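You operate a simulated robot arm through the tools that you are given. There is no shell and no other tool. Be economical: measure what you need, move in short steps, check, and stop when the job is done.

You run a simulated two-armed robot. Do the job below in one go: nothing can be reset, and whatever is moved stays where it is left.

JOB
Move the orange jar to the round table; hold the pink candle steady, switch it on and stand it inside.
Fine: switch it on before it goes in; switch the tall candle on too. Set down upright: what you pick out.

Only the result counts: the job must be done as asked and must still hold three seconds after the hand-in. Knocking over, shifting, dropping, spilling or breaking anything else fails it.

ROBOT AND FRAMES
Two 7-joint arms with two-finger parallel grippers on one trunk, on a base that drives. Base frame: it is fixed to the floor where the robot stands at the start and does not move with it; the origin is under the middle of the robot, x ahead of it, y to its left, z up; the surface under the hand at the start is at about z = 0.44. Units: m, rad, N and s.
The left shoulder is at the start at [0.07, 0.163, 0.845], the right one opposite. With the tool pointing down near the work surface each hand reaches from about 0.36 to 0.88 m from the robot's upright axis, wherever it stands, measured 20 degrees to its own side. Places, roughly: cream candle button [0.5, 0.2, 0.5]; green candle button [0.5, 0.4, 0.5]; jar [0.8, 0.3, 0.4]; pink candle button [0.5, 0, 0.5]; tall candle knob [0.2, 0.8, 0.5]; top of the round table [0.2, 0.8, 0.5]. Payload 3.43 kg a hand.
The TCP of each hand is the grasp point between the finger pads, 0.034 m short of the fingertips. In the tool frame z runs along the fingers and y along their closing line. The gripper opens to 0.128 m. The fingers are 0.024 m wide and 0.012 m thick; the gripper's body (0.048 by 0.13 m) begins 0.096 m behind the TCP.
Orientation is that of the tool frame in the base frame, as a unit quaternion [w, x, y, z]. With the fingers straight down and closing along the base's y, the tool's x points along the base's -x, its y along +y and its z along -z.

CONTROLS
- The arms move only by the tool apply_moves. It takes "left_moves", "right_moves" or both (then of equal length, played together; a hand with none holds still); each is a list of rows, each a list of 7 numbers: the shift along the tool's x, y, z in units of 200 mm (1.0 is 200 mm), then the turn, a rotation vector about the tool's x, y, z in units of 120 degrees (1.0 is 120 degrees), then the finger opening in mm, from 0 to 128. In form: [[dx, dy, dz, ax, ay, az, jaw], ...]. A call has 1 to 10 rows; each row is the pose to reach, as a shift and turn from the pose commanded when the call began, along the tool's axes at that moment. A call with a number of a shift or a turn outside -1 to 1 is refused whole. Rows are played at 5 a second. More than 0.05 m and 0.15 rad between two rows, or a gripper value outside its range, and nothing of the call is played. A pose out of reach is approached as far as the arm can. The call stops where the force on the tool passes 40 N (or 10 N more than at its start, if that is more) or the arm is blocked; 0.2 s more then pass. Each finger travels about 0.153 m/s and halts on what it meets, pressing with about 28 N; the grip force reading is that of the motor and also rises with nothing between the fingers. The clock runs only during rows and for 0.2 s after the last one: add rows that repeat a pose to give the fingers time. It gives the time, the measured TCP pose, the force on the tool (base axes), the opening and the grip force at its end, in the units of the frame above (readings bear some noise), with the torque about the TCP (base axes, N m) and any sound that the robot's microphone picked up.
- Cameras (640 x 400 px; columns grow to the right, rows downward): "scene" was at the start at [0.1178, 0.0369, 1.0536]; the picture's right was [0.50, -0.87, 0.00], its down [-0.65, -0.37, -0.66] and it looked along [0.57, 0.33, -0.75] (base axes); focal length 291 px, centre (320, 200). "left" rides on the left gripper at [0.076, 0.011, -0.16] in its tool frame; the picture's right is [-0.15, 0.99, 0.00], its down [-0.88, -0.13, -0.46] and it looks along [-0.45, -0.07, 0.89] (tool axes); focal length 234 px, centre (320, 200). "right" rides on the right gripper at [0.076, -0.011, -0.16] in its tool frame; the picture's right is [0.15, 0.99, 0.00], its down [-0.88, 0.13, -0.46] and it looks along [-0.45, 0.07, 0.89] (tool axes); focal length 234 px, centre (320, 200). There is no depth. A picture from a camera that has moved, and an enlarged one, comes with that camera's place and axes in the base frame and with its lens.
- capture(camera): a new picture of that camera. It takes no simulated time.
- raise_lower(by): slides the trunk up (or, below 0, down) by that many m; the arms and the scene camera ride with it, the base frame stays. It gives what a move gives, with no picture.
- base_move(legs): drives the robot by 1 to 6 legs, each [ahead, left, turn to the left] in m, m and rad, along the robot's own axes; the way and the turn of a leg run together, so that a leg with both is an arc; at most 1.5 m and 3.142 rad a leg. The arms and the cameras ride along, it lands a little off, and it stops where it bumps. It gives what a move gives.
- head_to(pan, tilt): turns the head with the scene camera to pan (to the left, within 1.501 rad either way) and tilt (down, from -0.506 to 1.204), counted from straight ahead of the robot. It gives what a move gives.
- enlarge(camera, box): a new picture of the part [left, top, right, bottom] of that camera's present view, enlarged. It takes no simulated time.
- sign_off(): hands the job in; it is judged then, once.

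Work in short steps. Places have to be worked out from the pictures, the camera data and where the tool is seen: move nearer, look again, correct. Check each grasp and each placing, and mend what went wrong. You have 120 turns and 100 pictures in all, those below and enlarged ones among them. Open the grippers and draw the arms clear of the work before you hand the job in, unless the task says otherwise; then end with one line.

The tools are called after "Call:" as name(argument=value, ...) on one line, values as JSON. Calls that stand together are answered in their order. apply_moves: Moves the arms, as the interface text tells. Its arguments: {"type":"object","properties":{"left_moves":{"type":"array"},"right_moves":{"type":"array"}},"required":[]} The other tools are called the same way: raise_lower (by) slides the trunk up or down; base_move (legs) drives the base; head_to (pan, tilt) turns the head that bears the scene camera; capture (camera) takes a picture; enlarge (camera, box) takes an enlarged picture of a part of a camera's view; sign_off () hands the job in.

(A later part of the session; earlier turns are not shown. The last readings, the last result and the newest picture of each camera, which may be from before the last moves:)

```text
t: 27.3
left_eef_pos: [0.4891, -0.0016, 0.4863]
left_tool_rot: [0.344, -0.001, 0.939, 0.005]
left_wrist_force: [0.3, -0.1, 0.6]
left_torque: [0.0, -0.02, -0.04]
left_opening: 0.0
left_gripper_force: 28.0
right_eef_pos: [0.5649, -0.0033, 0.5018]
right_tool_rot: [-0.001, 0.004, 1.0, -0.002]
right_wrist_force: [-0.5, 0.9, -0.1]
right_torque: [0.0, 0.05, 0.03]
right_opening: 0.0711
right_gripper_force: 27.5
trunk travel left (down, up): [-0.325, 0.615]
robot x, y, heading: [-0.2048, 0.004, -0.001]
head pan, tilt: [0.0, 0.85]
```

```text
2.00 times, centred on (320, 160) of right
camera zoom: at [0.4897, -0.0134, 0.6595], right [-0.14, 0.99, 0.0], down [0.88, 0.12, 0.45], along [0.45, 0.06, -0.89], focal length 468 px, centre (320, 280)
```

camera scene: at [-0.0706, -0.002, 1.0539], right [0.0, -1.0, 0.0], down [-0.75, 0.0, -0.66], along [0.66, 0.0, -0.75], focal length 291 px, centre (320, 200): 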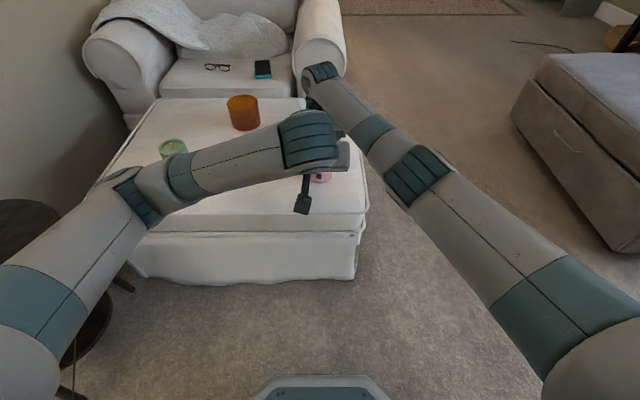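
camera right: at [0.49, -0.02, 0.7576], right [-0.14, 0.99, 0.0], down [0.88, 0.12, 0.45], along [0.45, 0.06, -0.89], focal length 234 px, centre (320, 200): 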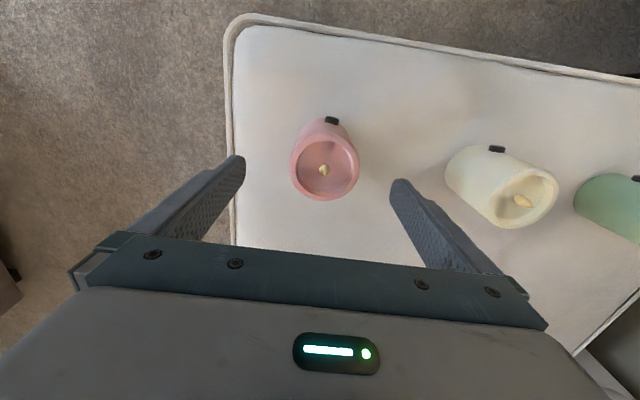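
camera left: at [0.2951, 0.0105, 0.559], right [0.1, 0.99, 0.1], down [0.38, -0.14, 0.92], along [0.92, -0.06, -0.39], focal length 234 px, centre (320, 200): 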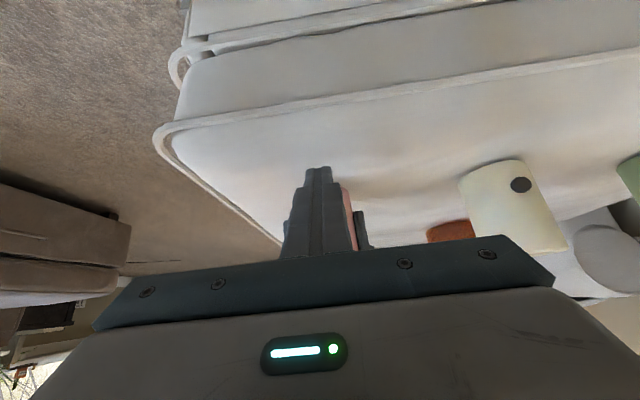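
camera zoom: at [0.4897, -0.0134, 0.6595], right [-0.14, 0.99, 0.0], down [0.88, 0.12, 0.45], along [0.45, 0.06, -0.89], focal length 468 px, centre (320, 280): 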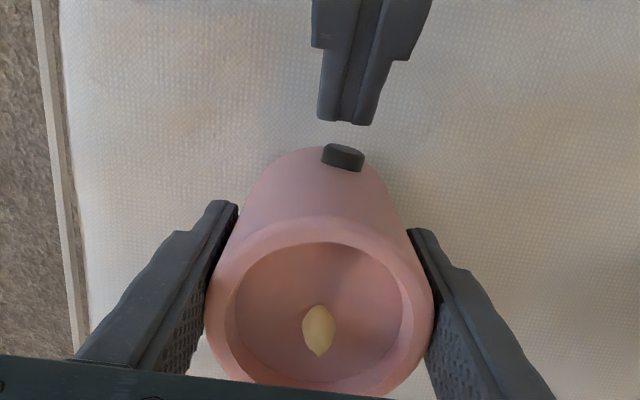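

About 9 mm gap left and well aligned. I press on in 2 mm steps.

Call:
apply_moves(left_moves=[[-0.023, 0, 0.019, 0, 0, 0, 0], [-0.031, 0, 0.026, 0, 0, 0, 0], [-0.038, 0, 0.032, 0, 0, 0, 0], [-0.046, 0, 0.039, 0, 0, 0, 0], [-0.052, 0, 0.044, 0, 0, 0, 0]])

Call:
enlarge(camera="right", box=[200, 60, 440, 260])

```text
t: 28.5
left_eef_pos: [0.5016, -0.0013, 0.486]
left_tool_rot: [0.344, -0.002, 0.939, 0.004]
left_wrist_force: [-14.8, 1.6, 1.5]
left_torque: [-0.17, 0.23, 0.01]
left_opening: 0.0
left_gripper_force: 28.6
right_eef_pos: [0.5655, -0.004, 0.5018]
right_tool_rot: [0.001, 0.006, 1.0, -0.001]
right_wrist_force: [14.5, 0.2, -1.9]
right_torque: [0.13, -0.5, -0.05]
right_opening: 0.071
right_gripper_force: 27.9
trunk travel left (down, up): [-0.325, 0.615]
robot x, y, heading: [-0.1988, -0.0025, -0.001]
head pan, tilt: [0.0, 0.85]
heard: click
```

```text
2.00 times, centred on (320, 160) of right
camera zoom: at [0.4902, -0.0139, 0.6598], right [-0.14, 0.99, 0.0], down [0.88, 0.12, 0.46], along [0.45, 0.06, -0.89], focal length 468 px, centre (320, 280)
```

zoom: 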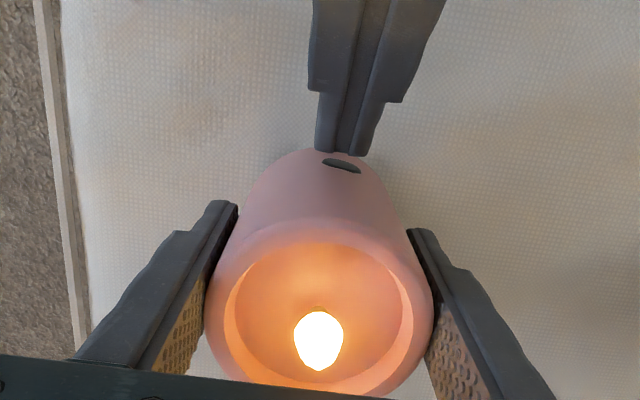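

Clicked and lit. The left hand draws back, then up.

Call:
apply_moves(left_moves=[[0.077, 0, -0.064, 0, 0, 0, 0], [0.23, 0, -0.193, 0, 0, 0, 0], [0.383, 0, -0.32, 0, 0, 0, 0], [0.25, 0.05, -0.48, 0, 0, 0, 0], [0.1, 0.15, -0.6, 0, 0, 0, 0], [-0.05, 0.25, -0.75, 0, 0, 0, 0], [-0.15, 0.42, -0.87, 0, 0, 0, 0], [-0.2, 0.62, -0.92, 0, 0, 0, 0]])

Call:
capture(camera="scene")

```text
t: 30.2
left_eef_pos: [0.4259, 0.1678, 0.6258]
left_tool_rot: [0.344, -0.015, 0.935, 0.083]
left_wrist_force: [0.1, -0.5, 0.5]
left_torque: [0.03, -0.02, 0.03]
left_opening: 0.0001
left_gripper_force: 27.9
left hand out of reach, approached as far as the arm can: row 8
right_eef_pos: [0.565, -0.0011, 0.5011]
right_tool_rot: [-0.001, 0.003, 1.0, -0.001]
right_wrist_force: [-0.6, 1.3, 0.0]
right_torque: [0.12, 0.06, -0.03]
right_opening: 0.0709
right_gripper_force: 28.5
trunk travel left (down, up): [-0.325, 0.615]
robot x, y, heading: [-0.2001, -0.0001, 0.002]
head pan, tilt: [0.0, 0.85]
stopped in row 8 (left hand): the arm was blocked; the commanded pose is now the measured one
```

```text
63 pictures are left
camera scene: at [-0.0705, -0.0018, 1.0539], right [0.0, -1.0, 0.0], down [-0.75, 0.0, -0.66], along [0.66, 0.0, -0.75], focal length 291 px, centre (320, 200)
```

scene: 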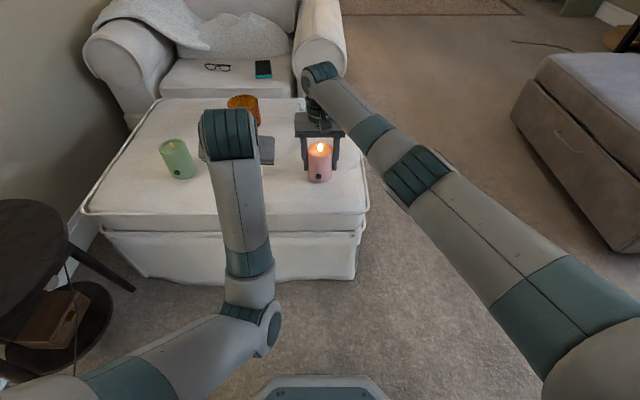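

The left arm stalled with no contact force, probably a joint limit. I raise it straight up and level the tool.

Call:
apply_moves(left_moves=[[-0.14, 0, -0.11, 0, 0, 0, 0], [-0.28, 0, -0.22, 0, 0, 0, 0], [-0.42, 0, -0.33, 0, 0, 0, 0], [-0.565, 0, -0.44, 0, 0.05, 0, 0], [-0.6, 0, -0.46, 0, 0.11, 0, 0], [-0.6, 0, -0.46, 0, 0.17, 0, 0], [-0.6, 0, -0.46, 0, 0.23, 0, 0], [-0.6, 0, -0.46, 0, 0.29, 0, 0], [-0.6, 0, -0.46, 0, 0.333, 0, 0]])

Call:
capture(camera="scene")

```text
t: 32.2
left_eef_pos: [0.5819, 0.1649, 0.7805]
left_tool_rot: [0.015, -0.042, 0.996, 0.073]
left_wrist_force: [0.2, 0.2, -0.5]
left_torque: [-0.01, 0.01, 0.02]
left_opening: 0.0
left_gripper_force: 27.8
left hand out of reach, approached as far as the arm can: row 2, 3, 4, 5, 6, 7, 8, 9
right_eef_pos: [0.5653, -0.0014, 0.5019]
right_tool_rot: [0.0, 0.003, 1.0, -0.002]
right_wrist_force: [0.8, -0.2, 0.9]
right_torque: [-0.02, -0.01, -0.03]
right_opening: 0.071
right_gripper_force: 28.1
trunk travel left (down, up): [-0.325, 0.615]
robot x, y, heading: [-0.195, 0.0033, -0.002]
head pan, tilt: [0.0, 0.85]
```

```text
62 pictures are left
camera scene: at [-0.0702, -0.0012, 1.0537], right [0.0, -1.0, 0.0], down [-0.75, 0.0, -0.66], along [0.66, 0.0, -0.75], focal length 291 px, centre (320, 200)
```

scene: 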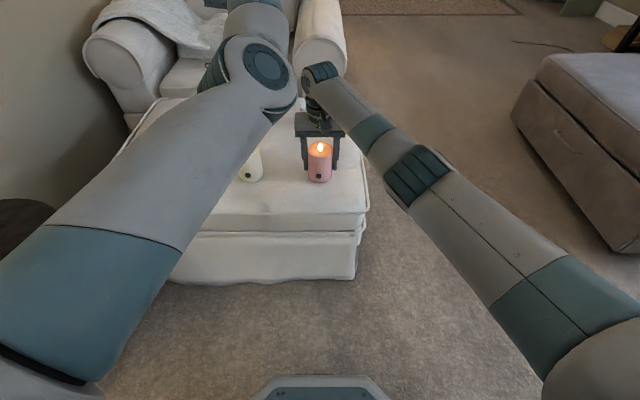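

The left hand is slightly skewed at a reach limit. I move it left to a more comfortable place and see whether it straightens.

Call:
apply_moves(left_moves=[[0, 0.2, 0, 0, 0, 0, 0], [0, 0.4, 0, 0, 0, 0, 0], [-0.1, 0.6, 0, 0, 0, 0, 50], [-0.2, 0.75, 0, 0, 0, 0, 128]])

Call:
capture(camera="scene")

```text
t: 33.2
left_eef_pos: [0.6046, 0.3186, 0.8082]
left_tool_rot: [0.004, -0.043, 0.996, 0.073]
left_wrist_force: [0.6, 0.1, -0.5]
left_torque: [-0.01, 0.03, -0.05]
left_opening: 0.1279
left_gripper_force: 0.2
right_eef_pos: [0.5632, -0.001, 0.502]
right_tool_rot: [0.0, 0.002, 1.0, -0.002]
right_wrist_force: [-0.6, -0.1, 0.1]
right_torque: [0.02, 0.02, 0.0]
right_opening: 0.0707
right_gripper_force: 27.9
trunk travel left (down, up): [-0.325, 0.615]
robot x, y, heading: [-0.1967, 0.0043, -0.002]
head pan, tilt: [0.0, 0.85]
```

```text
61 pictures are left
camera scene: at [-0.0707, -0.0007, 1.0539], right [0.0, -1.0, 0.0], down [-0.75, 0.0, -0.66], along [0.66, 0.0, -0.75], focal length 291 px, centre (320, 200)
```

scene: 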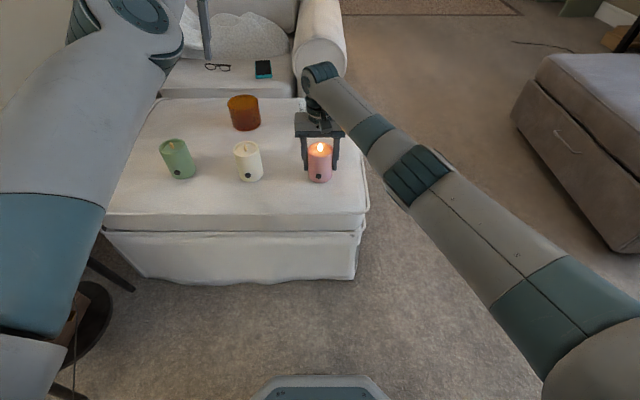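

All three candles stand fine and pink is lit. I straighten the left tool, and regrip the pink candle near its top (fingertips ~14 mm below the rim) so the fingers can stay above the jar's rim.

Call:
apply_moves(right_moves=[[0, 0, 0, 0, 0, 0, 90], [0, 0, 0, 0, 0, 0, 100], [0, 0, -0.15, 0, 0, 0, 100], [0, 0, -0.2725, 0, 0, 0, 100], [0, 0, -0.2725, 0, 0, 0, 100], [0, 0, -0.2725, 0, 0, 0, 100]], left_moves=[[0, 0, 0, 0.035, 0, 0.02, 128], [0, 0, 0, 0.071, 0, 0.041, 128], [0, 0, 0, 0.071, 0, 0.041, 128], [0, 0, 0, 0.071, 0, 0.041, 128], [0, 0, 0, 0.071, 0, 0.041, 128], [0, 0, 0, 0.071, 0, 0.041, 128]])

Call:
capture(camera="right")

Call:
enlarge(camera="scene", box=[220, 85, 350, 190])

```text
t: 34.6
left_eef_pos: [0.6046, 0.3189, 0.8086]
left_tool_rot: [0.005, 0.001, 1.0, -0.002]
left_wrist_force: [-0.6, 1.3, 0.2]
left_torque: [-0.02, 0.01, 0.01]
left_opening: 0.1277
left_gripper_force: 0.1
right_eef_pos: [0.5638, -0.0016, 0.5575]
right_tool_rot: [-0.001, 0.002, 1.0, -0.001]
right_wrist_force: [0.5, 0.3, -0.4]
right_torque: [0.01, 0.04, -0.03]
right_opening: 0.1
right_gripper_force: 0.1
trunk travel left (down, up): [-0.325, 0.615]
robot x, y, heading: [-0.1984, 0.0015, -0.0]
head pan, tilt: [0.0, 0.85]
```

```text
60 pictures are left
camera right: at [0.4893, -0.0117, 0.7146], right [-0.14, 0.99, 0.0], down [0.88, 0.12, 0.45], along [0.45, 0.06, -0.89], focal length 234 px, centre (320, 200)
```

right: 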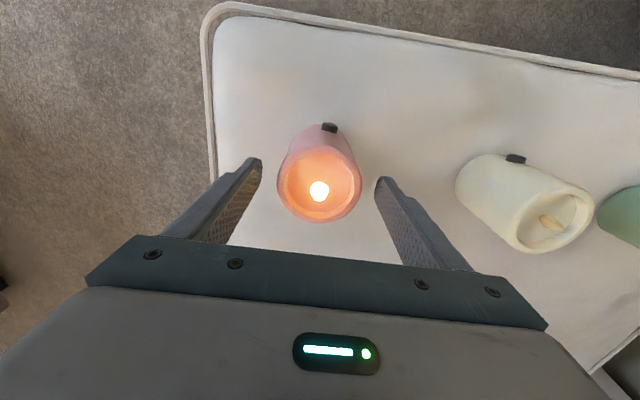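

```text
3.81 times, centred on (285, 138) of scene
camera zoom: at [-0.0706, -0.0015, 1.0539], right [0.0, -1.0, 0.0], down [-0.75, 0.0, -0.66], along [0.66, 0.0, -0.75], focal length 1107 px, centre (453, 438)
```

zoom: 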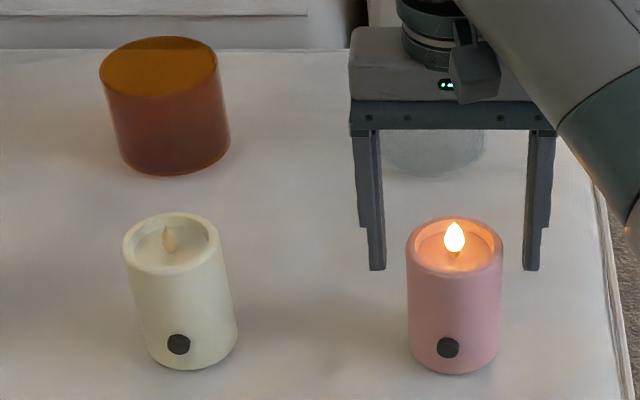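

Calibrated on the fingertips: candle top z 0.543, bottom 0.447. I raise 5 mm (14 mm of overlap), close and lift slightly as a test.

Call:
apply_moves(right_moves=[[0, -0.01, -0.025, 0, 0, 0, 100], [0, -0.01, -0.025, 0, 0, 0, 80], [0, -0.01, -0.025, 0, 0, 0, 70], [0, -0.01, -0.025, 0, 0, 0, 60], [0, -0.01, -0.025, 0, 0, 0, 60], [0, -0.01, -0.1, 0, 0, 0, 60], [0, -0.01, -0.175, 0, 0, 0, 60]])

Call:
enlarge(camera="scene", box=[220, 85, 350, 190])

```text
t: 36.2
left_eef_pos: [0.6049, 0.3181, 0.808]
left_tool_rot: [0.005, 0.001, 1.0, -0.001]
left_wrist_force: [0.5, -0.1, 0.3]
left_torque: [0.0, 0.02, -0.04]
left_opening: 0.1278
left_gripper_force: 0.0
right_eef_pos: [0.566, -0.0055, 0.5897]
right_tool_rot: [0.001, 0.003, 1.0, -0.002]
right_wrist_force: [-0.1, 0.0, -2.0]
right_torque: [-0.03, 0.0, -0.03]
right_opening: 0.0706
right_gripper_force: 27.8
trunk travel left (down, up): [-0.325, 0.615]
robot x, y, heading: [-0.2039, -0.0006, 0.001]
head pan, tilt: [0.0, 0.85]
```

```text
3.81 times, centred on (285, 138) of scene
camera zoom: at [-0.0705, -0.0015, 1.0538], right [0.0, -1.0, 0.0], down [-0.75, 0.0, -0.66], along [0.66, 0.0, -0.75], focal length 1107 px, centre (453, 438)
```

zoom: 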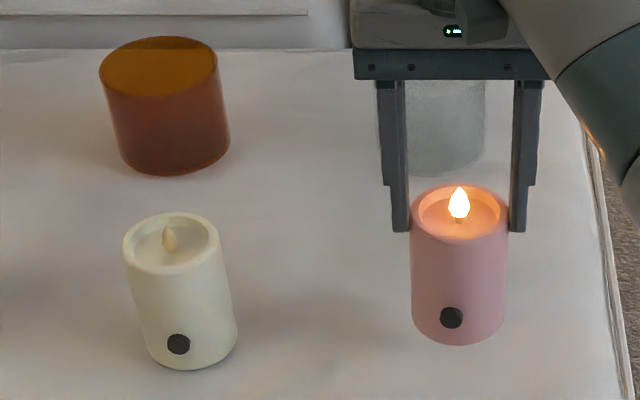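

The candle hangs firmly and upright. I raise it and carry it back and right, out of the left arm's way.

Call:
apply_moves(right_moves=[[0, 0, -0.2, 0, 0, 0, 60], [0.05, -0.1, -0.38, 0, 0, 0, 60], [0.15, -0.25, -0.5, 0, 0, 0, 60], [0.25, -0.4, -0.6, 0, 0, 0, 60], [0.33, -0.575, -0.68, 0, 0, 0, 60], [0.33, -0.575, -0.68, 0, 0, 0, 60]])

Call:
base_move(legs=[[0.24, 0, 0]])

Call:
capture(camera="left")

Call:
capture(camera="scene")

```text
t: 37.6
left_eef_pos: [0.6025, 0.3187, 0.8077]
left_tool_rot: [0.004, 0.0, 1.0, -0.001]
left_wrist_force: [0.8, -0.3, 0.0]
left_torque: [0.02, 0.02, 0.01]
left_opening: 0.1279
left_gripper_force: 0.0
right_eef_pos: [0.4921, -0.1156, 0.7285]
right_tool_rot: [0.0, 0.004, 1.0, -0.002]
right_wrist_force: [0.5, 0.7, -1.5]
right_torque: [0.0, -0.01, -0.02]
right_opening: 0.0703
right_gripper_force: 27.5
trunk travel left (down, up): [-0.325, 0.615]
robot x, y, heading: [-0.1996, 0.0011, -0.004]
head pan, tilt: [0.0, 0.85]
```

```text
t: 39.4
left_eef_pos: [0.8434, 0.3242, 0.8072]
left_tool_rot: [0.003, -0.002, 1.0, -0.001]
left_wrist_force: [0.3, 1.0, -0.1]
left_torque: [0.02, 0.03, -0.01]
left_opening: 0.1281
left_gripper_force: 0.0
right_eef_pos: [0.7335, -0.1124, 0.7289]
right_tool_rot: [-0.001, 0.001, 1.0, -0.002]
right_wrist_force: [-0.1, -0.3, -2.8]
right_torque: [-0.02, 0.02, -0.03]
right_opening: 0.0703
right_gripper_force: 28.1
trunk travel left (down, up): [-0.325, 0.615]
robot x, y, heading: [0.0404, 0.0018, 0.007]
head pan, tilt: [0.0, 0.85]
```

```text
57 pictures are left
camera left: at [0.7662, 0.3324, 0.9668], right [0.14, 0.99, 0.0], down [0.88, -0.13, 0.46], along [0.46, -0.07, -0.89], focal length 234 px, centre (320, 200)
```

left: 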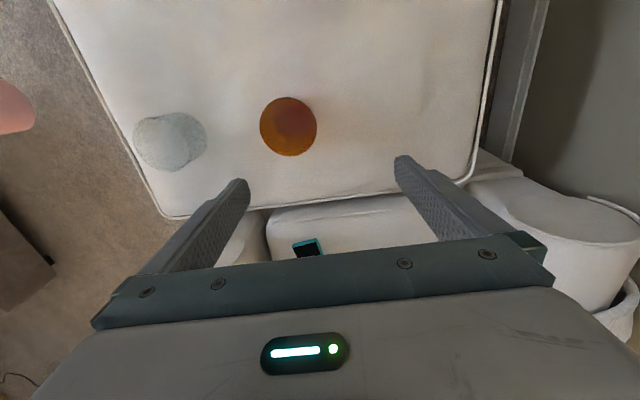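

```text
56 pictures are left
camera scene: at [0.1706, -0.0007, 1.0537], right [0.0, -1.0, 0.0], down [-0.75, 0.0, -0.66], along [0.66, 0.0, -0.75], focal length 291 px, centre (320, 200)
```

scene: 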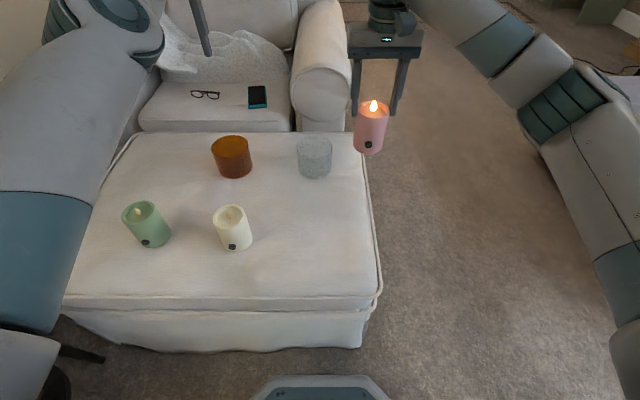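

Now the left camera looks almost straight down on the jar; I zoom to read its opening.

Call:
enlarge(camera="left", box=[250, 85, 330, 165])

Call:
enlarge(camera="scene", box=[200, 125, 264, 185])

```text
5.00 times, centred on (290, 125) of left
camera zoom: at [0.7662, 0.3324, 0.9668], right [0.14, 0.99, 0.0], down [0.88, -0.13, 0.46], along [0.46, -0.07, -0.89], focal length 1171 px, centre (470, 575)
```

zoom: 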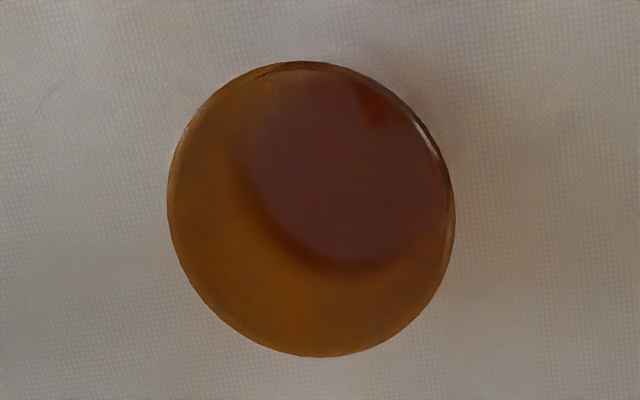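

```text
6.67 times, centred on (232, 155) of scene
camera zoom: at [0.1706, -0.0007, 1.0537], right [0.0, -1.0, 0.0], down [-0.75, 0.0, -0.66], along [0.66, 0.0, -0.75], focal length 1938 px, centre (907, 500)
```

zoom: 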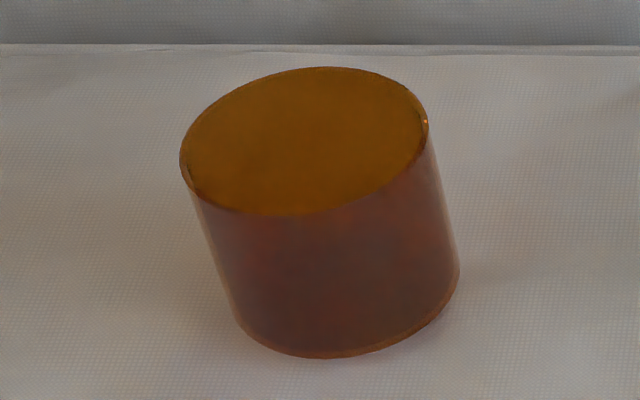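

It looks open (floor visible inside, highlight on the inner wall), but I confirm by dipping the closed fingertips ~2 cm into its middle at (0.838, 0.261).

Call:
apply_moves(left_moves=[[0.0, -0.1, 0.2, 0, 0, 0, 60], [0.0, -0.2, 0.4, 0, 0, 0, 0], [0.025, -0.315, 0.6, 0, 0, 0, 0], [0.025, -0.315, 0.8, 0, 0, 0, 0], [0.025, -0.315, 0.95, 0, 0, 0, 0]])

Call:
capture(camera="left")

```text
t: 40.6
left_eef_pos: [0.8403, 0.2602, 0.6176]
left_tool_rot: [0.005, -0.002, 1.0, 0.0]
left_wrist_force: [0.2, 0.2, 0.1]
left_torque: [-0.01, 0.02, 0.04]
left_opening: 0.0001
left_gripper_force: 28.0
right_eef_pos: [0.7318, -0.1133, 0.7291]
right_tool_rot: [-0.001, 0.001, 1.0, -0.001]
right_wrist_force: [-0.1, 0.0, -2.5]
right_torque: [0.01, 0.04, -0.03]
right_opening: 0.0705
right_gripper_force: 28.0
trunk travel left (down, up): [-0.325, 0.615]
robot x, y, heading: [0.0429, -0.0021, 0.001]
head pan, tilt: [0.0, 0.85]
```

```text
53 pictures are left
camera left: at [0.763, 0.2704, 0.7781], right [0.14, 0.99, 0.0], down [0.88, -0.13, 0.46], along [0.46, -0.07, -0.89], focal length 234 px, centre (320, 200)
```

left: 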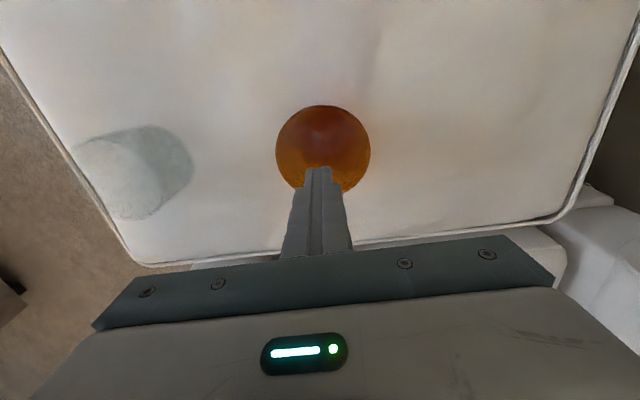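

Aligned. Dip slowly, watching the force.

Call:
apply_moves(left_moves=[[0.02, 0.01, 0.12, 0, 0, 0, 0], [0.02, 0.01, 0.2, 0, 0, 0, 0], [0.02, 0.01, 0.25, 0, 0, 0, 0], [0.02, 0.01, 0.29, 0, 0, 0, 0], [0.02, 0.01, 0.33, 0, 0, 0, 0], [0.02, 0.01, 0.36, 0, 0, 0, 0]])

```text
t: 42.0
left_eef_pos: [0.8363, 0.2603, 0.5466]
left_tool_rot: [0.004, -0.003, 1.0, -0.001]
left_wrist_force: [-0.9, 0.3, 0.0]
left_torque: [0.01, 0.01, 0.0]
left_opening: 0.0002
left_gripper_force: 28.2
right_eef_pos: [0.7333, -0.112, 0.7288]
right_tool_rot: [-0.002, 0.0, 1.0, -0.001]
right_wrist_force: [0.2, 0.6, -2.7]
right_torque: [0.01, -0.01, -0.01]
right_opening: 0.0704
right_gripper_force: 27.8
trunk travel left (down, up): [-0.325, 0.615]
robot x, y, heading: [0.0398, 0.0015, 0.005]
head pan, tilt: [0.0, 0.85]
```

No contact 2 cm below the rim: the jar is open and upright. I rise, open, and straddle it.

Call:
apply_moves(left_moves=[[0, 0, -0.2, 0, 0, 0, 0], [0, 0, -0.35, 0, 0, 0, 0], [0, 0, -0.35, 0, 0, 0, 60], [0, 0, -0.35, 0, 0, 0, 128], [0, 0, -0.35, 0, 0, 0, 128]])

Call:
capture(camera="left")

```text
t: 43.2
left_eef_pos: [0.8349, 0.2608, 0.617]
left_tool_rot: [0.005, -0.002, 1.0, -0.001]
left_wrist_force: [0.5, 0.9, 0.8]
left_torque: [0.02, -0.02, -0.03]
left_opening: 0.1279
left_gripper_force: 0.1
right_eef_pos: [0.732, -0.1127, 0.729]
right_tool_rot: [-0.001, 0.001, 1.0, -0.001]
right_wrist_force: [-0.3, 0.5, -0.6]
right_torque: [-0.01, -0.01, 0.0]
right_opening: 0.0702
right_gripper_force: 28.1
trunk travel left (down, up): [-0.325, 0.615]
robot x, y, heading: [0.0423, 0.0005, -0.0]
head pan, tilt: [0.0, 0.85]
```

```text
52 pictures are left
camera left: at [0.7585, 0.2705, 0.7757], right [0.14, 0.99, 0.0], down [0.88, -0.13, 0.46], along [0.46, -0.07, -0.89], focal length 234 px, centre (320, 200)
```

left: 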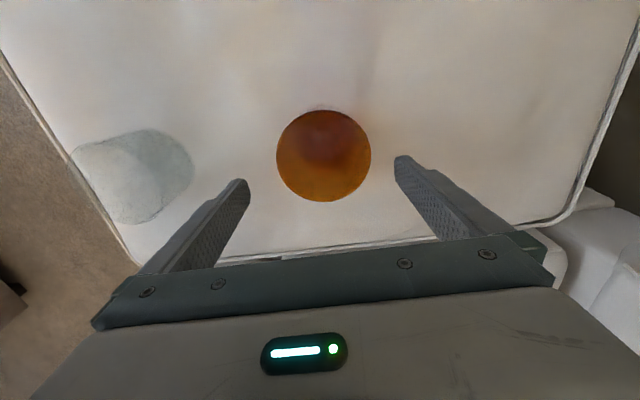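

Jar centre (0.834, 0.263). Lower and close.

Call:
apply_moves(left_moves=[[0, 0.012, 0.15, 0, 0, 0, 128], [0, 0.012, 0.3, 0, 0, 0, 128], [0, 0.012, 0.45, 0, 0, 0, 128], [0, 0.012, 0.585, 0, 0, 0, 128], [0, 0.012, 0.585, 0, 0, 0, 115], [0, 0.012, 0.585, 0, 0, 0, 106], [0, 0.012, 0.585, 0, 0, 0, 98], [0, 0.012, 0.585, 0, 0, 0, 95]])

Call:
capture(camera="left")

```text
t: 45.0
left_eef_pos: [0.8361, 0.2648, 0.4968]
left_tool_rot: [0.004, -0.002, 1.0, -0.001]
left_wrist_force: [0.3, 0.2, -1.1]
left_torque: [0.1, -0.05, -0.01]
left_opening: 0.1026
left_gripper_force: 28.0
right_eef_pos: [0.7327, -0.1131, 0.7288]
right_tool_rot: [-0.001, 0.001, 1.0, -0.001]
right_wrist_force: [0.2, 0.0, -1.1]
right_torque: [0.0, 0.02, 0.01]
right_opening: 0.0701
right_gripper_force: 28.4
trunk travel left (down, up): [-0.325, 0.615]
robot x, y, heading: [0.0421, 0.001, 0.005]
head pan, tilt: [0.0, 0.85]
```

```text
51 pictures are left
camera left: at [0.7585, 0.2748, 0.6567], right [0.14, 0.99, 0.0], down [0.88, -0.13, 0.46], along [0.46, -0.07, -0.89], focal length 234 px, centre (320, 200)
```

left: 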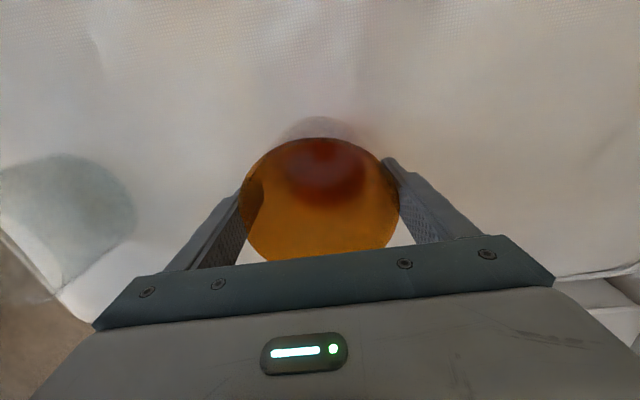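

Jar gripped (103 mm). Lift 20 cm and check.

Call:
apply_moves(left_moves=[[0, 0, -0.1, 0, 0, 0, 95], [0, 0, -0.3, 0, 0, 0, 95], [0, 0, -0.5, 0, 0, 0, 95], [0, 0, -0.7, 0, 0, 0, 95], [0, 0, -0.9, 0, 0, 0, 95], [0, 0, -1.0, 0, 0, 0, 95]])

Call:
capture(camera="scene")

```text
t: 46.4
left_eef_pos: [0.8328, 0.2626, 0.7003]
left_tool_rot: [0.004, -0.001, 1.0, -0.001]
left_wrist_force: [0.3, 0.7, -3.2]
left_torque: [0.04, -0.05, 0.0]
left_opening: 0.1028
left_gripper_force: 28.3
right_eef_pos: [0.7332, -0.1129, 0.7286]
right_tool_rot: [-0.001, 0.001, 1.0, -0.001]
right_wrist_force: [-0.2, 0.2, -1.3]
right_torque: [-0.02, -0.01, 0.0]
right_opening: 0.0704
right_gripper_force: 28.2
trunk travel left (down, up): [-0.325, 0.615]
robot x, y, heading: [0.0425, -0.0009, 0.003]
head pan, tilt: [0.0, 0.85]
```

```text
50 pictures are left
camera scene: at [0.1699, -0.0007, 1.0538], right [0.0, -1.0, 0.0], down [-0.75, 0.0, -0.66], along [0.66, 0.0, -0.75], focal length 291 px, centre (320, 200)
```

scene: 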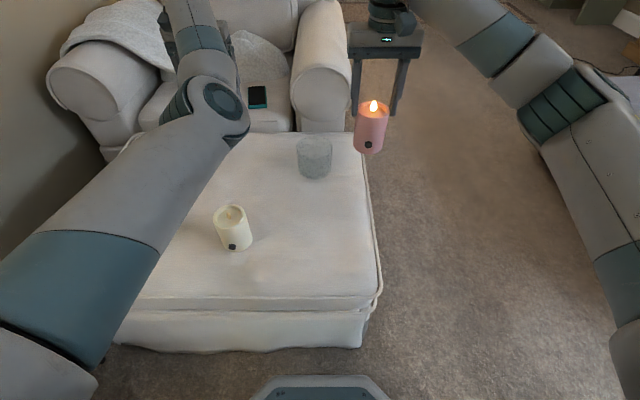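

Jar lifted. I draw it back nearer the body and a bit higher before driving.

Call:
apply_moves(left_moves=[[0.17, 0.02, -0.05, 0, 0, 0, 95], [0.34, 0.04, -0.1, 0, 0, 0, 95], [0.5, 0.06, -0.15, 0, 0, 0, 95], [0.67, 0.08, -0.2, 0, 0, 0, 95], [0.84, 0.1, -0.25, 0, 0, 0, 95], [1.0, 0.12, -0.3, 0, 0, 0, 95]], right_moves=[[0.05, -0.05, -0.05, 0, 0, 0, 60], [0.1, -0.1, -0.1, 0, 0, 0, 60], [0.15, -0.1, -0.15, 0, 0, 0, 60], [0.2, -0.1, -0.15, 0, 0, 0, 60], [0.25, -0.1, -0.15, 0, 0, 0, 60], [0.3, -0.1, -0.15, 0, 0, 0, 60]])

Call:
base_move(legs=[[-0.3, 0, 0], [0, 0, 0.6]])

Call:
head_to(pan=0.6, tilt=0.6)

Call:
capture(camera="scene")

```text
t: 47.8
left_eef_pos: [0.6696, 0.3626, 0.7671]
left_tool_rot: [0.006, -0.002, 1.0, -0.003]
left_wrist_force: [-1.9, 0.0, -2.6]
left_torque: [-0.02, -0.08, -0.02]
left_opening: 0.1026
left_gripper_force: 28.1
left hand out of reach, approached as far as the arm can: row 2, 3, 4, 5, 6
right_eef_pos: [0.6677, -0.1322, 0.7627]
right_tool_rot: [0.004, 0.001, 1.0, -0.002]
right_wrist_force: [-1.0, -0.3, -0.5]
right_torque: [-0.04, -0.08, 0.01]
right_opening: 0.0702
right_gripper_force: 27.7
trunk travel left (down, up): [-0.325, 0.615]
robot x, y, heading: [0.0434, 0.0017, 0.007]
head pan, tilt: [0.0, 0.85]
```

```text
t: 51.5
left_eef_pos: [0.0509, 0.6571, 0.7649]
left_tool_rot: [0.004, -0.301, 0.954, 0.0]
left_wrist_force: [-0.5, 0.7, -3.6]
left_torque: [0.0, 0.04, -0.01]
left_opening: 0.1026
left_gripper_force: 27.7
right_eef_pos: [0.3327, 0.2494, 0.7586]
right_tool_rot: [0.0, -0.298, 0.955, -0.002]
right_wrist_force: [0.7, -0.1, -2.1]
right_torque: [-0.02, -0.02, 0.03]
right_opening: 0.0703
right_gripper_force: 28.3
trunk travel left (down, up): [-0.325, 0.615]
robot x, y, heading: [-0.2603, 0.0023, 0.607]
head pan, tilt: [0.0, 0.85]
```

```text
t: 52.5
left_eef_pos: [0.0522, 0.6565, 0.7668]
left_tool_rot: [0.004, -0.302, 0.953, 0.001]
left_wrist_force: [-0.3, -0.7, -2.6]
left_torque: [-0.01, 0.02, -0.01]
left_opening: 0.1024
left_gripper_force: 28.3
right_eef_pos: [0.3326, 0.2493, 0.7601]
right_tool_rot: [0.0, -0.298, 0.955, -0.002]
right_wrist_force: [1.3, 0.5, -1.1]
right_torque: [-0.01, 0.0, -0.02]
right_opening: 0.0706
right_gripper_force: 28.4
trunk travel left (down, up): [-0.325, 0.615]
robot x, y, heading: [-0.2611, -0.0023, 0.611]
head pan, tilt: [0.6, 0.6]
```

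```text
49 pictures are left
camera scene: at [-0.1872, 0.1091, 1.0747], right [0.94, -0.35, 0.0], down [-0.2, -0.53, -0.82], along [0.29, 0.77, -0.57], focal length 291 px, centre (320, 200)
```

scene: 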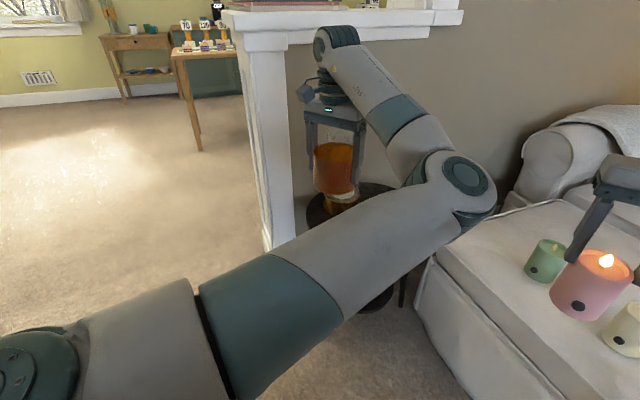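

The jar now hovers near the table's edge. I look down with the left hand's camera.

Call:
capture(camera="left")

Call:
enlarge(camera="scene", box=[280, 90, 420, 240])

```text
48 pictures are left
camera left: at [-0.0172, 0.6209, 0.9251], right [-0.45, 0.89, 0.0], down [0.79, 0.4, 0.46], along [0.41, 0.21, -0.89], focal length 234 px, centre (320, 200)
```

left: 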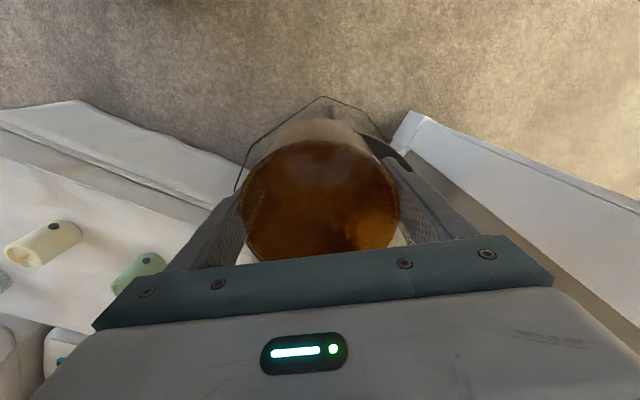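

```text
2.67 times, centred on (350, 165) of scene
camera zoom: at [-0.1872, 0.1091, 1.0747], right [0.94, -0.35, 0.0], down [-0.2, -0.53, -0.82], along [0.29, 0.77, -0.57], focal length 775 px, centre (240, 293)
```

zoom: 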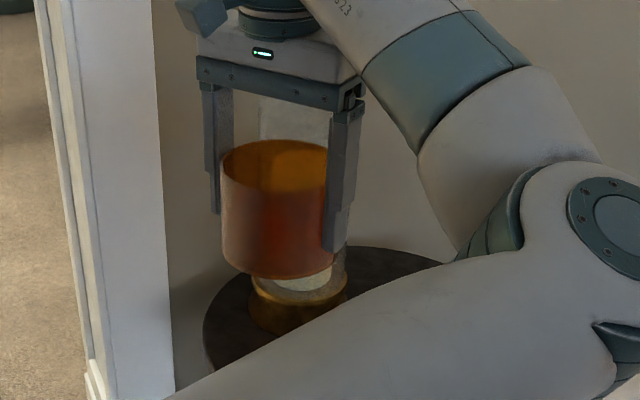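

The tall candle (gold base, pale column) stands on the table right behind the jar. I back away to see it uncovered.

Call:
base_move(legs=[[-0.3, 0, 0], [0, 0, 0.35]])

Call:
head_to(pan=-0.1, tilt=0.6)

Call:
capture(camera="scene")

```text
t: 54.6
left_eef_pos: [-0.1826, 0.4971, 0.7657]
left_tool_rot: [0.003, -0.303, 0.953, 0.0]
left_wrist_force: [-0.8, -0.1, -2.9]
left_torque: [0.01, 0.02, -0.01]
left_opening: 0.1026
left_gripper_force: 27.5
right_eef_pos: [0.0991, 0.0911, 0.7575]
right_tool_rot: [0.0, -0.3, 0.954, -0.002]
right_wrist_force: [-0.9, 0.3, -1.3]
right_torque: [-0.07, 0.02, 0.02]
right_opening: 0.0703
right_gripper_force: 27.6
trunk travel left (down, up): [-0.325, 0.615]
robot x, y, heading: [-0.4942, -0.1587, 0.618]
head pan, tilt: [0.6, 0.6]
stopped in leg 1: the robot was blocked; the commanded pose is now the measured one
```

```text
t: 55.7
left_eef_pos: [-0.1828, 0.4977, 0.7673]
left_tool_rot: [0.005, -0.303, 0.953, 0.001]
left_wrist_force: [0.6, 0.1, -2.8]
left_torque: [-0.04, 0.01, 0.0]
left_opening: 0.1029
left_gripper_force: 27.5
right_eef_pos: [0.0986, 0.089, 0.7586]
right_tool_rot: [-0.001, -0.3, 0.954, -0.001]
right_wrist_force: [-0.5, 0.3, -1.0]
right_torque: [0.01, 0.03, -0.01]
right_opening: 0.0702
right_gripper_force: 28.1
trunk travel left (down, up): [-0.325, 0.615]
robot x, y, heading: [-0.4949, -0.165, 0.619]
head pan, tilt: [-0.099, 0.6]
```

```text
46 pictures are left
camera scene: at [-0.3749, -0.0902, 1.0747], right [0.49, -0.87, 0.0], down [-0.49, -0.28, -0.82], along [0.72, 0.41, -0.57], focal length 291 px, centre (320, 200)
```

scene: 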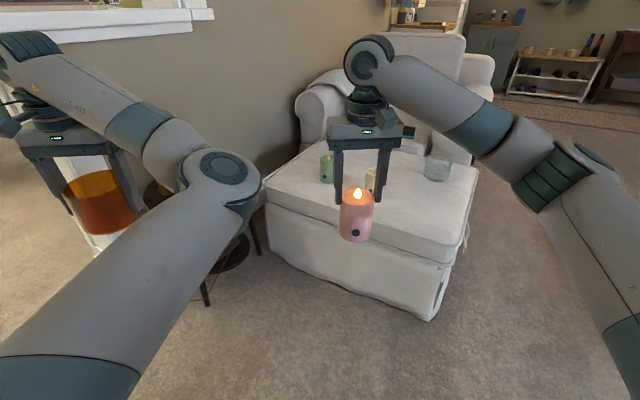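

Something behind stopped the base. I go 6 cm ahead and then turn left.

Call:
base_move(legs=[[0.06, 0, 0], [0, 0, 0.35]])

Call:
head_to(pan=-0.1, tilt=0.5)

Call:
capture(camera="scene")

```text
t: 57.7
left_eef_pos: [-0.3781, 0.5963, 0.7663]
left_tool_rot: [0.005, -0.462, 0.887, 0.0]
left_wrist_force: [-0.4, 0.1, -2.5]
left_torque: [-0.03, -0.05, 0.0]
left_opening: 0.1022
left_gripper_force: 28.0
right_eef_pos: [0.0255, 0.3106, 0.7596]
right_tool_rot: [0.0, -0.459, 0.888, -0.002]
right_wrist_force: [0.1, -0.4, -1.4]
right_torque: [-0.05, -0.01, -0.01]
right_opening: 0.07
right_gripper_force: 28.0
trunk travel left (down, up): [-0.325, 0.615]
robot x, y, heading: [-0.4428, -0.1293, 0.963]
head pan, tilt: [-0.099, 0.6]
```

```text
t: 58.4
left_eef_pos: [-0.3768, 0.5978, 0.7667]
left_tool_rot: [0.004, -0.462, 0.887, 0.001]
left_wrist_force: [-0.7, 0.1, -3.1]
left_torque: [0.02, 0.0, -0.03]
left_opening: 0.1026
left_gripper_force: 28.2
right_eef_pos: [0.026, 0.3095, 0.7595]
right_tool_rot: [0.0, -0.46, 0.888, -0.003]
right_wrist_force: [0.0, 0.1, -1.3]
right_torque: [-0.01, 0.0, -0.02]
right_opening: 0.0701
right_gripper_force: 28.1
trunk travel left (down, up): [-0.325, 0.615]
robot x, y, heading: [-0.4464, -0.1275, 0.961]
head pan, tilt: [-0.099, 0.499]
```

```text
45 pictures are left
camera scene: at [-0.3569, -0.0186, 1.0838], right [0.76, -0.65, 0.0], down [-0.31, -0.36, -0.88], along [0.57, 0.67, -0.48], focal length 291 px, centre (320, 200)
```

scene: 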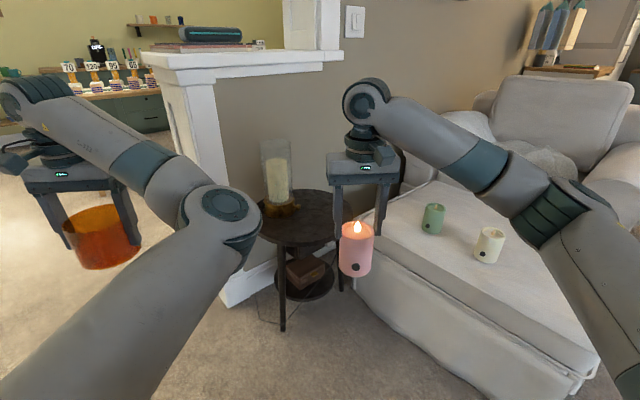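

A clear view: the tall candle stands under a glass cylinder on a gold base. I zoom in.

Call:
enlarge(camera="scene", box=[235, 125, 365, 255])

Call:
enlarge(camera="scene", box=[255, 180, 315, 225])

```text
3.08 times, centred on (300, 190) of scene
camera zoom: at [-0.3569, -0.0186, 1.0838], right [0.76, -0.65, 0.0], down [-0.31, -0.36, -0.88], along [0.57, 0.67, -0.48], focal length 894 px, centre (382, 231)
```

zoom: 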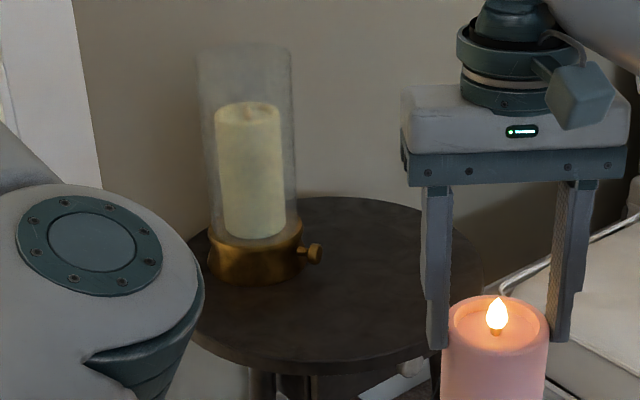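

```text
8.89 times, centred on (285, 202) of scene
camera zoom: at [-0.3569, -0.0186, 1.0838], right [0.76, -0.65, 0.0], down [-0.31, -0.36, -0.88], along [0.57, 0.67, -0.48], focal length 2583 px, centre (631, 178)
```

zoom: 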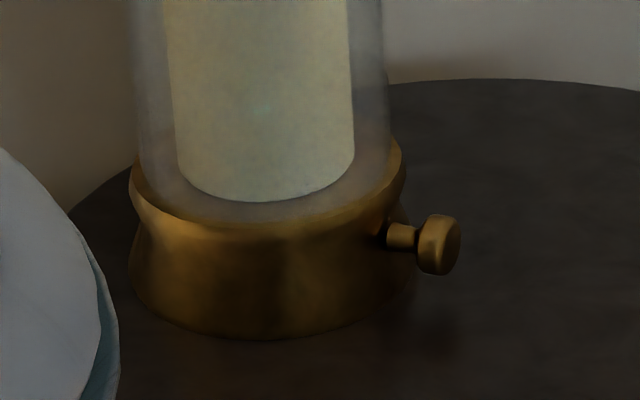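

The knob sits on a stalk at the right-front of the base, near (0.20, 0.77, 0.53); the table centre is about (0.22, 0.76), radius 0.2, and the wall-end post is at about x 0, y 0.98. I turn first and then slide to stand about 0.75 m in front of the table.

Call:
base_move(legs=[[0, 0, 0.226], [0.25, -0.271, 0]])

Call:
head_to(pan=-0.05, tilt=0.7)

Call:
capture(camera="scene")

```text
t: 61.5
left_eef_pos: [-0.2006, 0.7285, 0.7667]
left_tool_rot: [0.004, -0.563, 0.826, 0.002]
left_wrist_force: [0.9, -0.2, -2.8]
left_torque: [-0.02, 0.04, 0.02]
left_opening: 0.1025
left_gripper_force: 27.9
right_eef_pos: [0.2583, 0.5438, 0.758]
right_tool_rot: [-0.001, -0.559, 0.829, -0.001]
right_wrist_force: [-0.4, 0.4, -1.2]
right_torque: [0.01, 0.0, 0.01]
right_opening: 0.07
right_gripper_force: 27.9
trunk travel left (down, up): [-0.325, 0.615]
robot x, y, heading: [-0.0982, 0.0121, 1.195]
head pan, tilt: [-0.099, 0.499]
```

```text
t: 62.3
left_eef_pos: [-0.2006, 0.7299, 0.7674]
left_tool_rot: [0.004, -0.562, 0.827, 0.001]
left_wrist_force: [-0.3, -0.2, -3.2]
left_torque: [0.01, 0.02, 0.02]
left_opening: 0.1029
left_gripper_force: 28.2
right_eef_pos: [0.2584, 0.544, 0.7601]
right_tool_rot: [0.0, -0.56, 0.828, -0.002]
right_wrist_force: [-0.4, -0.3, -1.5]
right_torque: [-0.01, -0.02, -0.02]
right_opening: 0.07
right_gripper_force: 28.4
trunk travel left (down, up): [-0.325, 0.615]
robot x, y, heading: [-0.098, 0.0081, 1.19]
head pan, tilt: [-0.051, 0.7]
```

```text
42 pictures are left
camera scene: at [-0.0451, 0.1312, 1.0662], right [0.91, -0.41, 0.0], down [-0.27, -0.59, -0.76], along [0.32, 0.7, -0.64], focal length 291 px, centre (320, 200)
```

scene: 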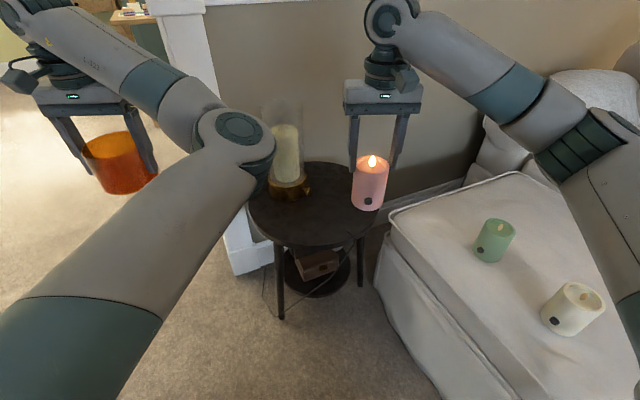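

Call:
enlarge(camera="scene", box=[235, 90, 395, 270])

```text
2.22 times, centred on (315, 180) of scene
camera zoom: at [-0.0451, 0.1312, 1.0662], right [0.91, -0.41, 0.0], down [-0.27, -0.59, -0.76], along [0.32, 0.7, -0.64], focal length 646 px, centre (331, 244)
```

zoom: 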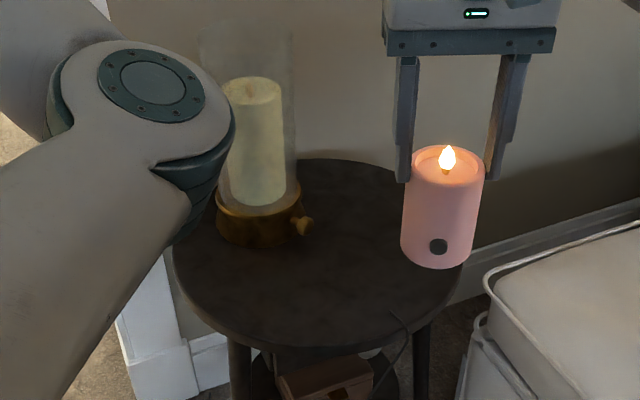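

From two views: knob (0.198, 0.758, 0.536), candle base axis (0.165, 0.85), table top z ≈ 0.495, table centre (0.22, 0.75), R ≈ 0.2. I will put the jar at about (0.26, 0.64). I slide the base right a little and swing the right hand out of the way.

Call:
base_move(legs=[[0, -0.12, 0]])

Call:
apply_moves(right_moves=[[0, -0.2, 0, 0, 0, 0, 60], [0, -0.4, 0, 0, 0, 0, 60], [0, -0.6, 0, 0, 0, 0, 60], [0, -0.8, 0, 0, 0, 0, 60]])

Call:
capture(camera="scene")

```text
t: 63.5
left_eef_pos: [-0.0857, 0.6839, 0.7678]
left_tool_rot: [0.004, -0.562, 0.827, 0.002]
left_wrist_force: [1.1, 0.4, -2.0]
left_torque: [-0.02, 0.04, -0.04]
left_opening: 0.1024
left_gripper_force: 27.8
right_eef_pos: [0.3732, 0.4985, 0.7596]
right_tool_rot: [-0.001, -0.559, 0.829, -0.001]
right_wrist_force: [0.4, -0.1, -1.7]
right_torque: [0.0, 0.05, -0.01]
right_opening: 0.0701
right_gripper_force: 27.9
trunk travel left (down, up): [-0.325, 0.615]
robot x, y, heading: [0.0176, -0.0345, 1.197]
head pan, tilt: [-0.051, 0.7]
```

```text
t: 64.5
left_eef_pos: [-0.0857, 0.6841, 0.7668]
left_tool_rot: [0.003, -0.562, 0.827, 0.002]
left_wrist_force: [0.6, 0.4, -3.3]
left_torque: [-0.01, -0.01, 0.01]
left_opening: 0.1027
left_gripper_force: 27.8
right_eef_pos: [0.5231, 0.4404, 0.7578]
right_tool_rot: [-0.001, -0.56, 0.829, -0.002]
right_wrist_force: [0.4, 0.3, -0.4]
right_torque: [0.01, 0.01, 0.0]
right_opening: 0.0699
right_gripper_force: 27.8
trunk travel left (down, up): [-0.325, 0.615]
robot x, y, heading: [0.0114, -0.0376, 1.194]
head pan, tilt: [-0.051, 0.7]
```

```text
40 pictures are left
camera scene: at [0.0688, 0.0859, 1.0662], right [0.91, -0.41, 0.0], down [-0.27, -0.59, -0.76], along [0.32, 0.7, -0.64], focal length 291 px, centre (320, 200)
```

scene: 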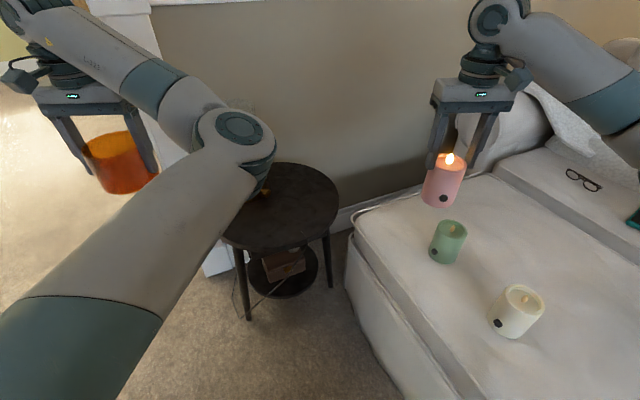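

I carry the jar across at height toward the spot, in two stretches.

Call:
apply_moves(left_moves=[[0.03, -0.17, 0, 0, 0, 0, 95], [0.06, -0.34, 0, 0, 0, 0, 95], [0.06, -0.51, 0, 0, 0, 0, 95], [0.06, -0.68, 0, 0, 0, 0, 95], [0.06, -0.85, 0, 0, 0, 0, 95]])

Call:
apply_moves(left_moves=[[0, -0.17, 0.05, 0, 0, 0, 95], [0, -0.34, 0.1, 0, 0, 0, 95], [-0.1, -0.5, 0.15, 0, 0, 0, 95], [-0.25, -0.65, 0.2, 0, 0, 0, 95], [-0.4, -0.78, 0.25, 0, 0, 0, 95], [-0.49, -0.84, 0.3, 0, 0, 0, 95]])

Call:
capture(camera="scene")

Call:
capture(camera="left")

```text
t: 65.7
left_eef_pos: [0.0024, 0.7343, 0.764]
left_tool_rot: [0.005, -0.562, 0.827, 0.001]
left_wrist_force: [-0.4, -0.2, -2.5]
left_torque: [0.0, -0.05, 0.04]
left_opening: 0.1026
left_gripper_force: 28.4
left hand out of reach, approached as far as the arm can: row 1, 2, 3, 4, 5
right_eef_pos: [0.5203, 0.4401, 0.7591]
right_tool_rot: [0.001, -0.56, 0.829, -0.001]
right_wrist_force: [-0.4, -1.3, -0.8]
right_torque: [-0.01, -0.05, 0.0]
right_opening: 0.0701
right_gripper_force: 28.1
trunk travel left (down, up): [-0.325, 0.615]
robot x, y, heading: [0.0141, -0.0371, 1.194]
head pan, tilt: [-0.051, 0.7]
```

```text
t: 67.1
left_eef_pos: [0.1891, 0.76, 0.7054]
left_tool_rot: [0.004, -0.562, 0.827, 0.001]
left_wrist_force: [-2.5, -2.3, -3.6]
left_torque: [-0.23, 0.12, 0.06]
left_opening: 0.1025
left_gripper_force: 28.5
left hand out of reach, approached as far as the arm can: row 1, 2, 3, 4
right_eef_pos: [0.5226, 0.4401, 0.7586]
right_tool_rot: [0.0, -0.559, 0.829, -0.002]
right_wrist_force: [0.0, -1.2, -1.9]
right_torque: [0.03, 0.04, 0.01]
right_opening: 0.0705
right_gripper_force: 27.9
trunk travel left (down, up): [-0.325, 0.615]
robot x, y, heading: [0.016, -0.0375, 1.195]
head pan, tilt: [-0.051, 0.7]
```

```text
39 pictures are left
camera scene: at [0.0683, 0.0863, 1.0661], right [0.91, -0.41, 0.0], down [-0.27, -0.59, -0.76], along [0.32, 0.7, -0.64], focal length 291 px, centre (320, 200)
```

scene: 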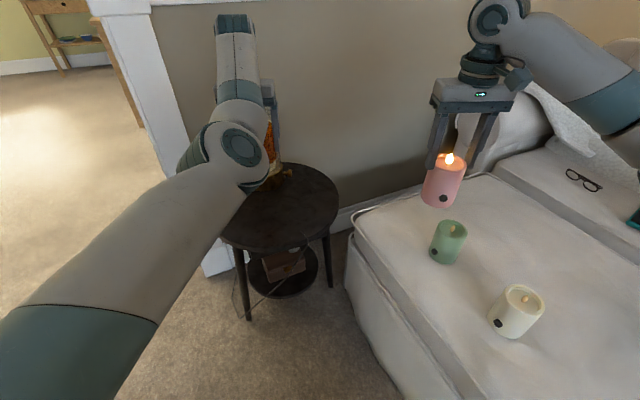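

```text
38 pictures are left
camera left: at [0.1503, 0.6908, 0.8652], right [-0.87, 0.5, 0.0], down [0.44, 0.77, 0.46], along [0.23, 0.4, -0.89], focal length 234 px, centre (320, 200)
```

left: 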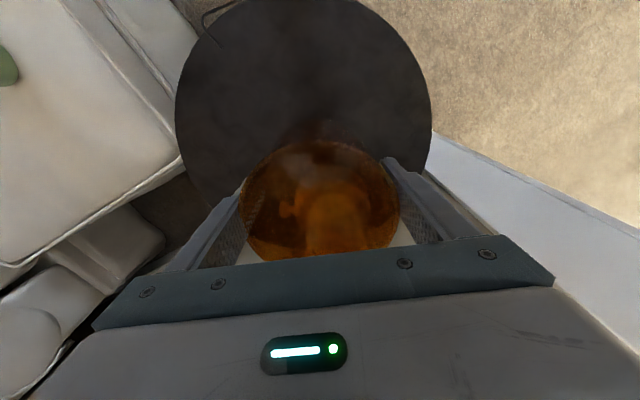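

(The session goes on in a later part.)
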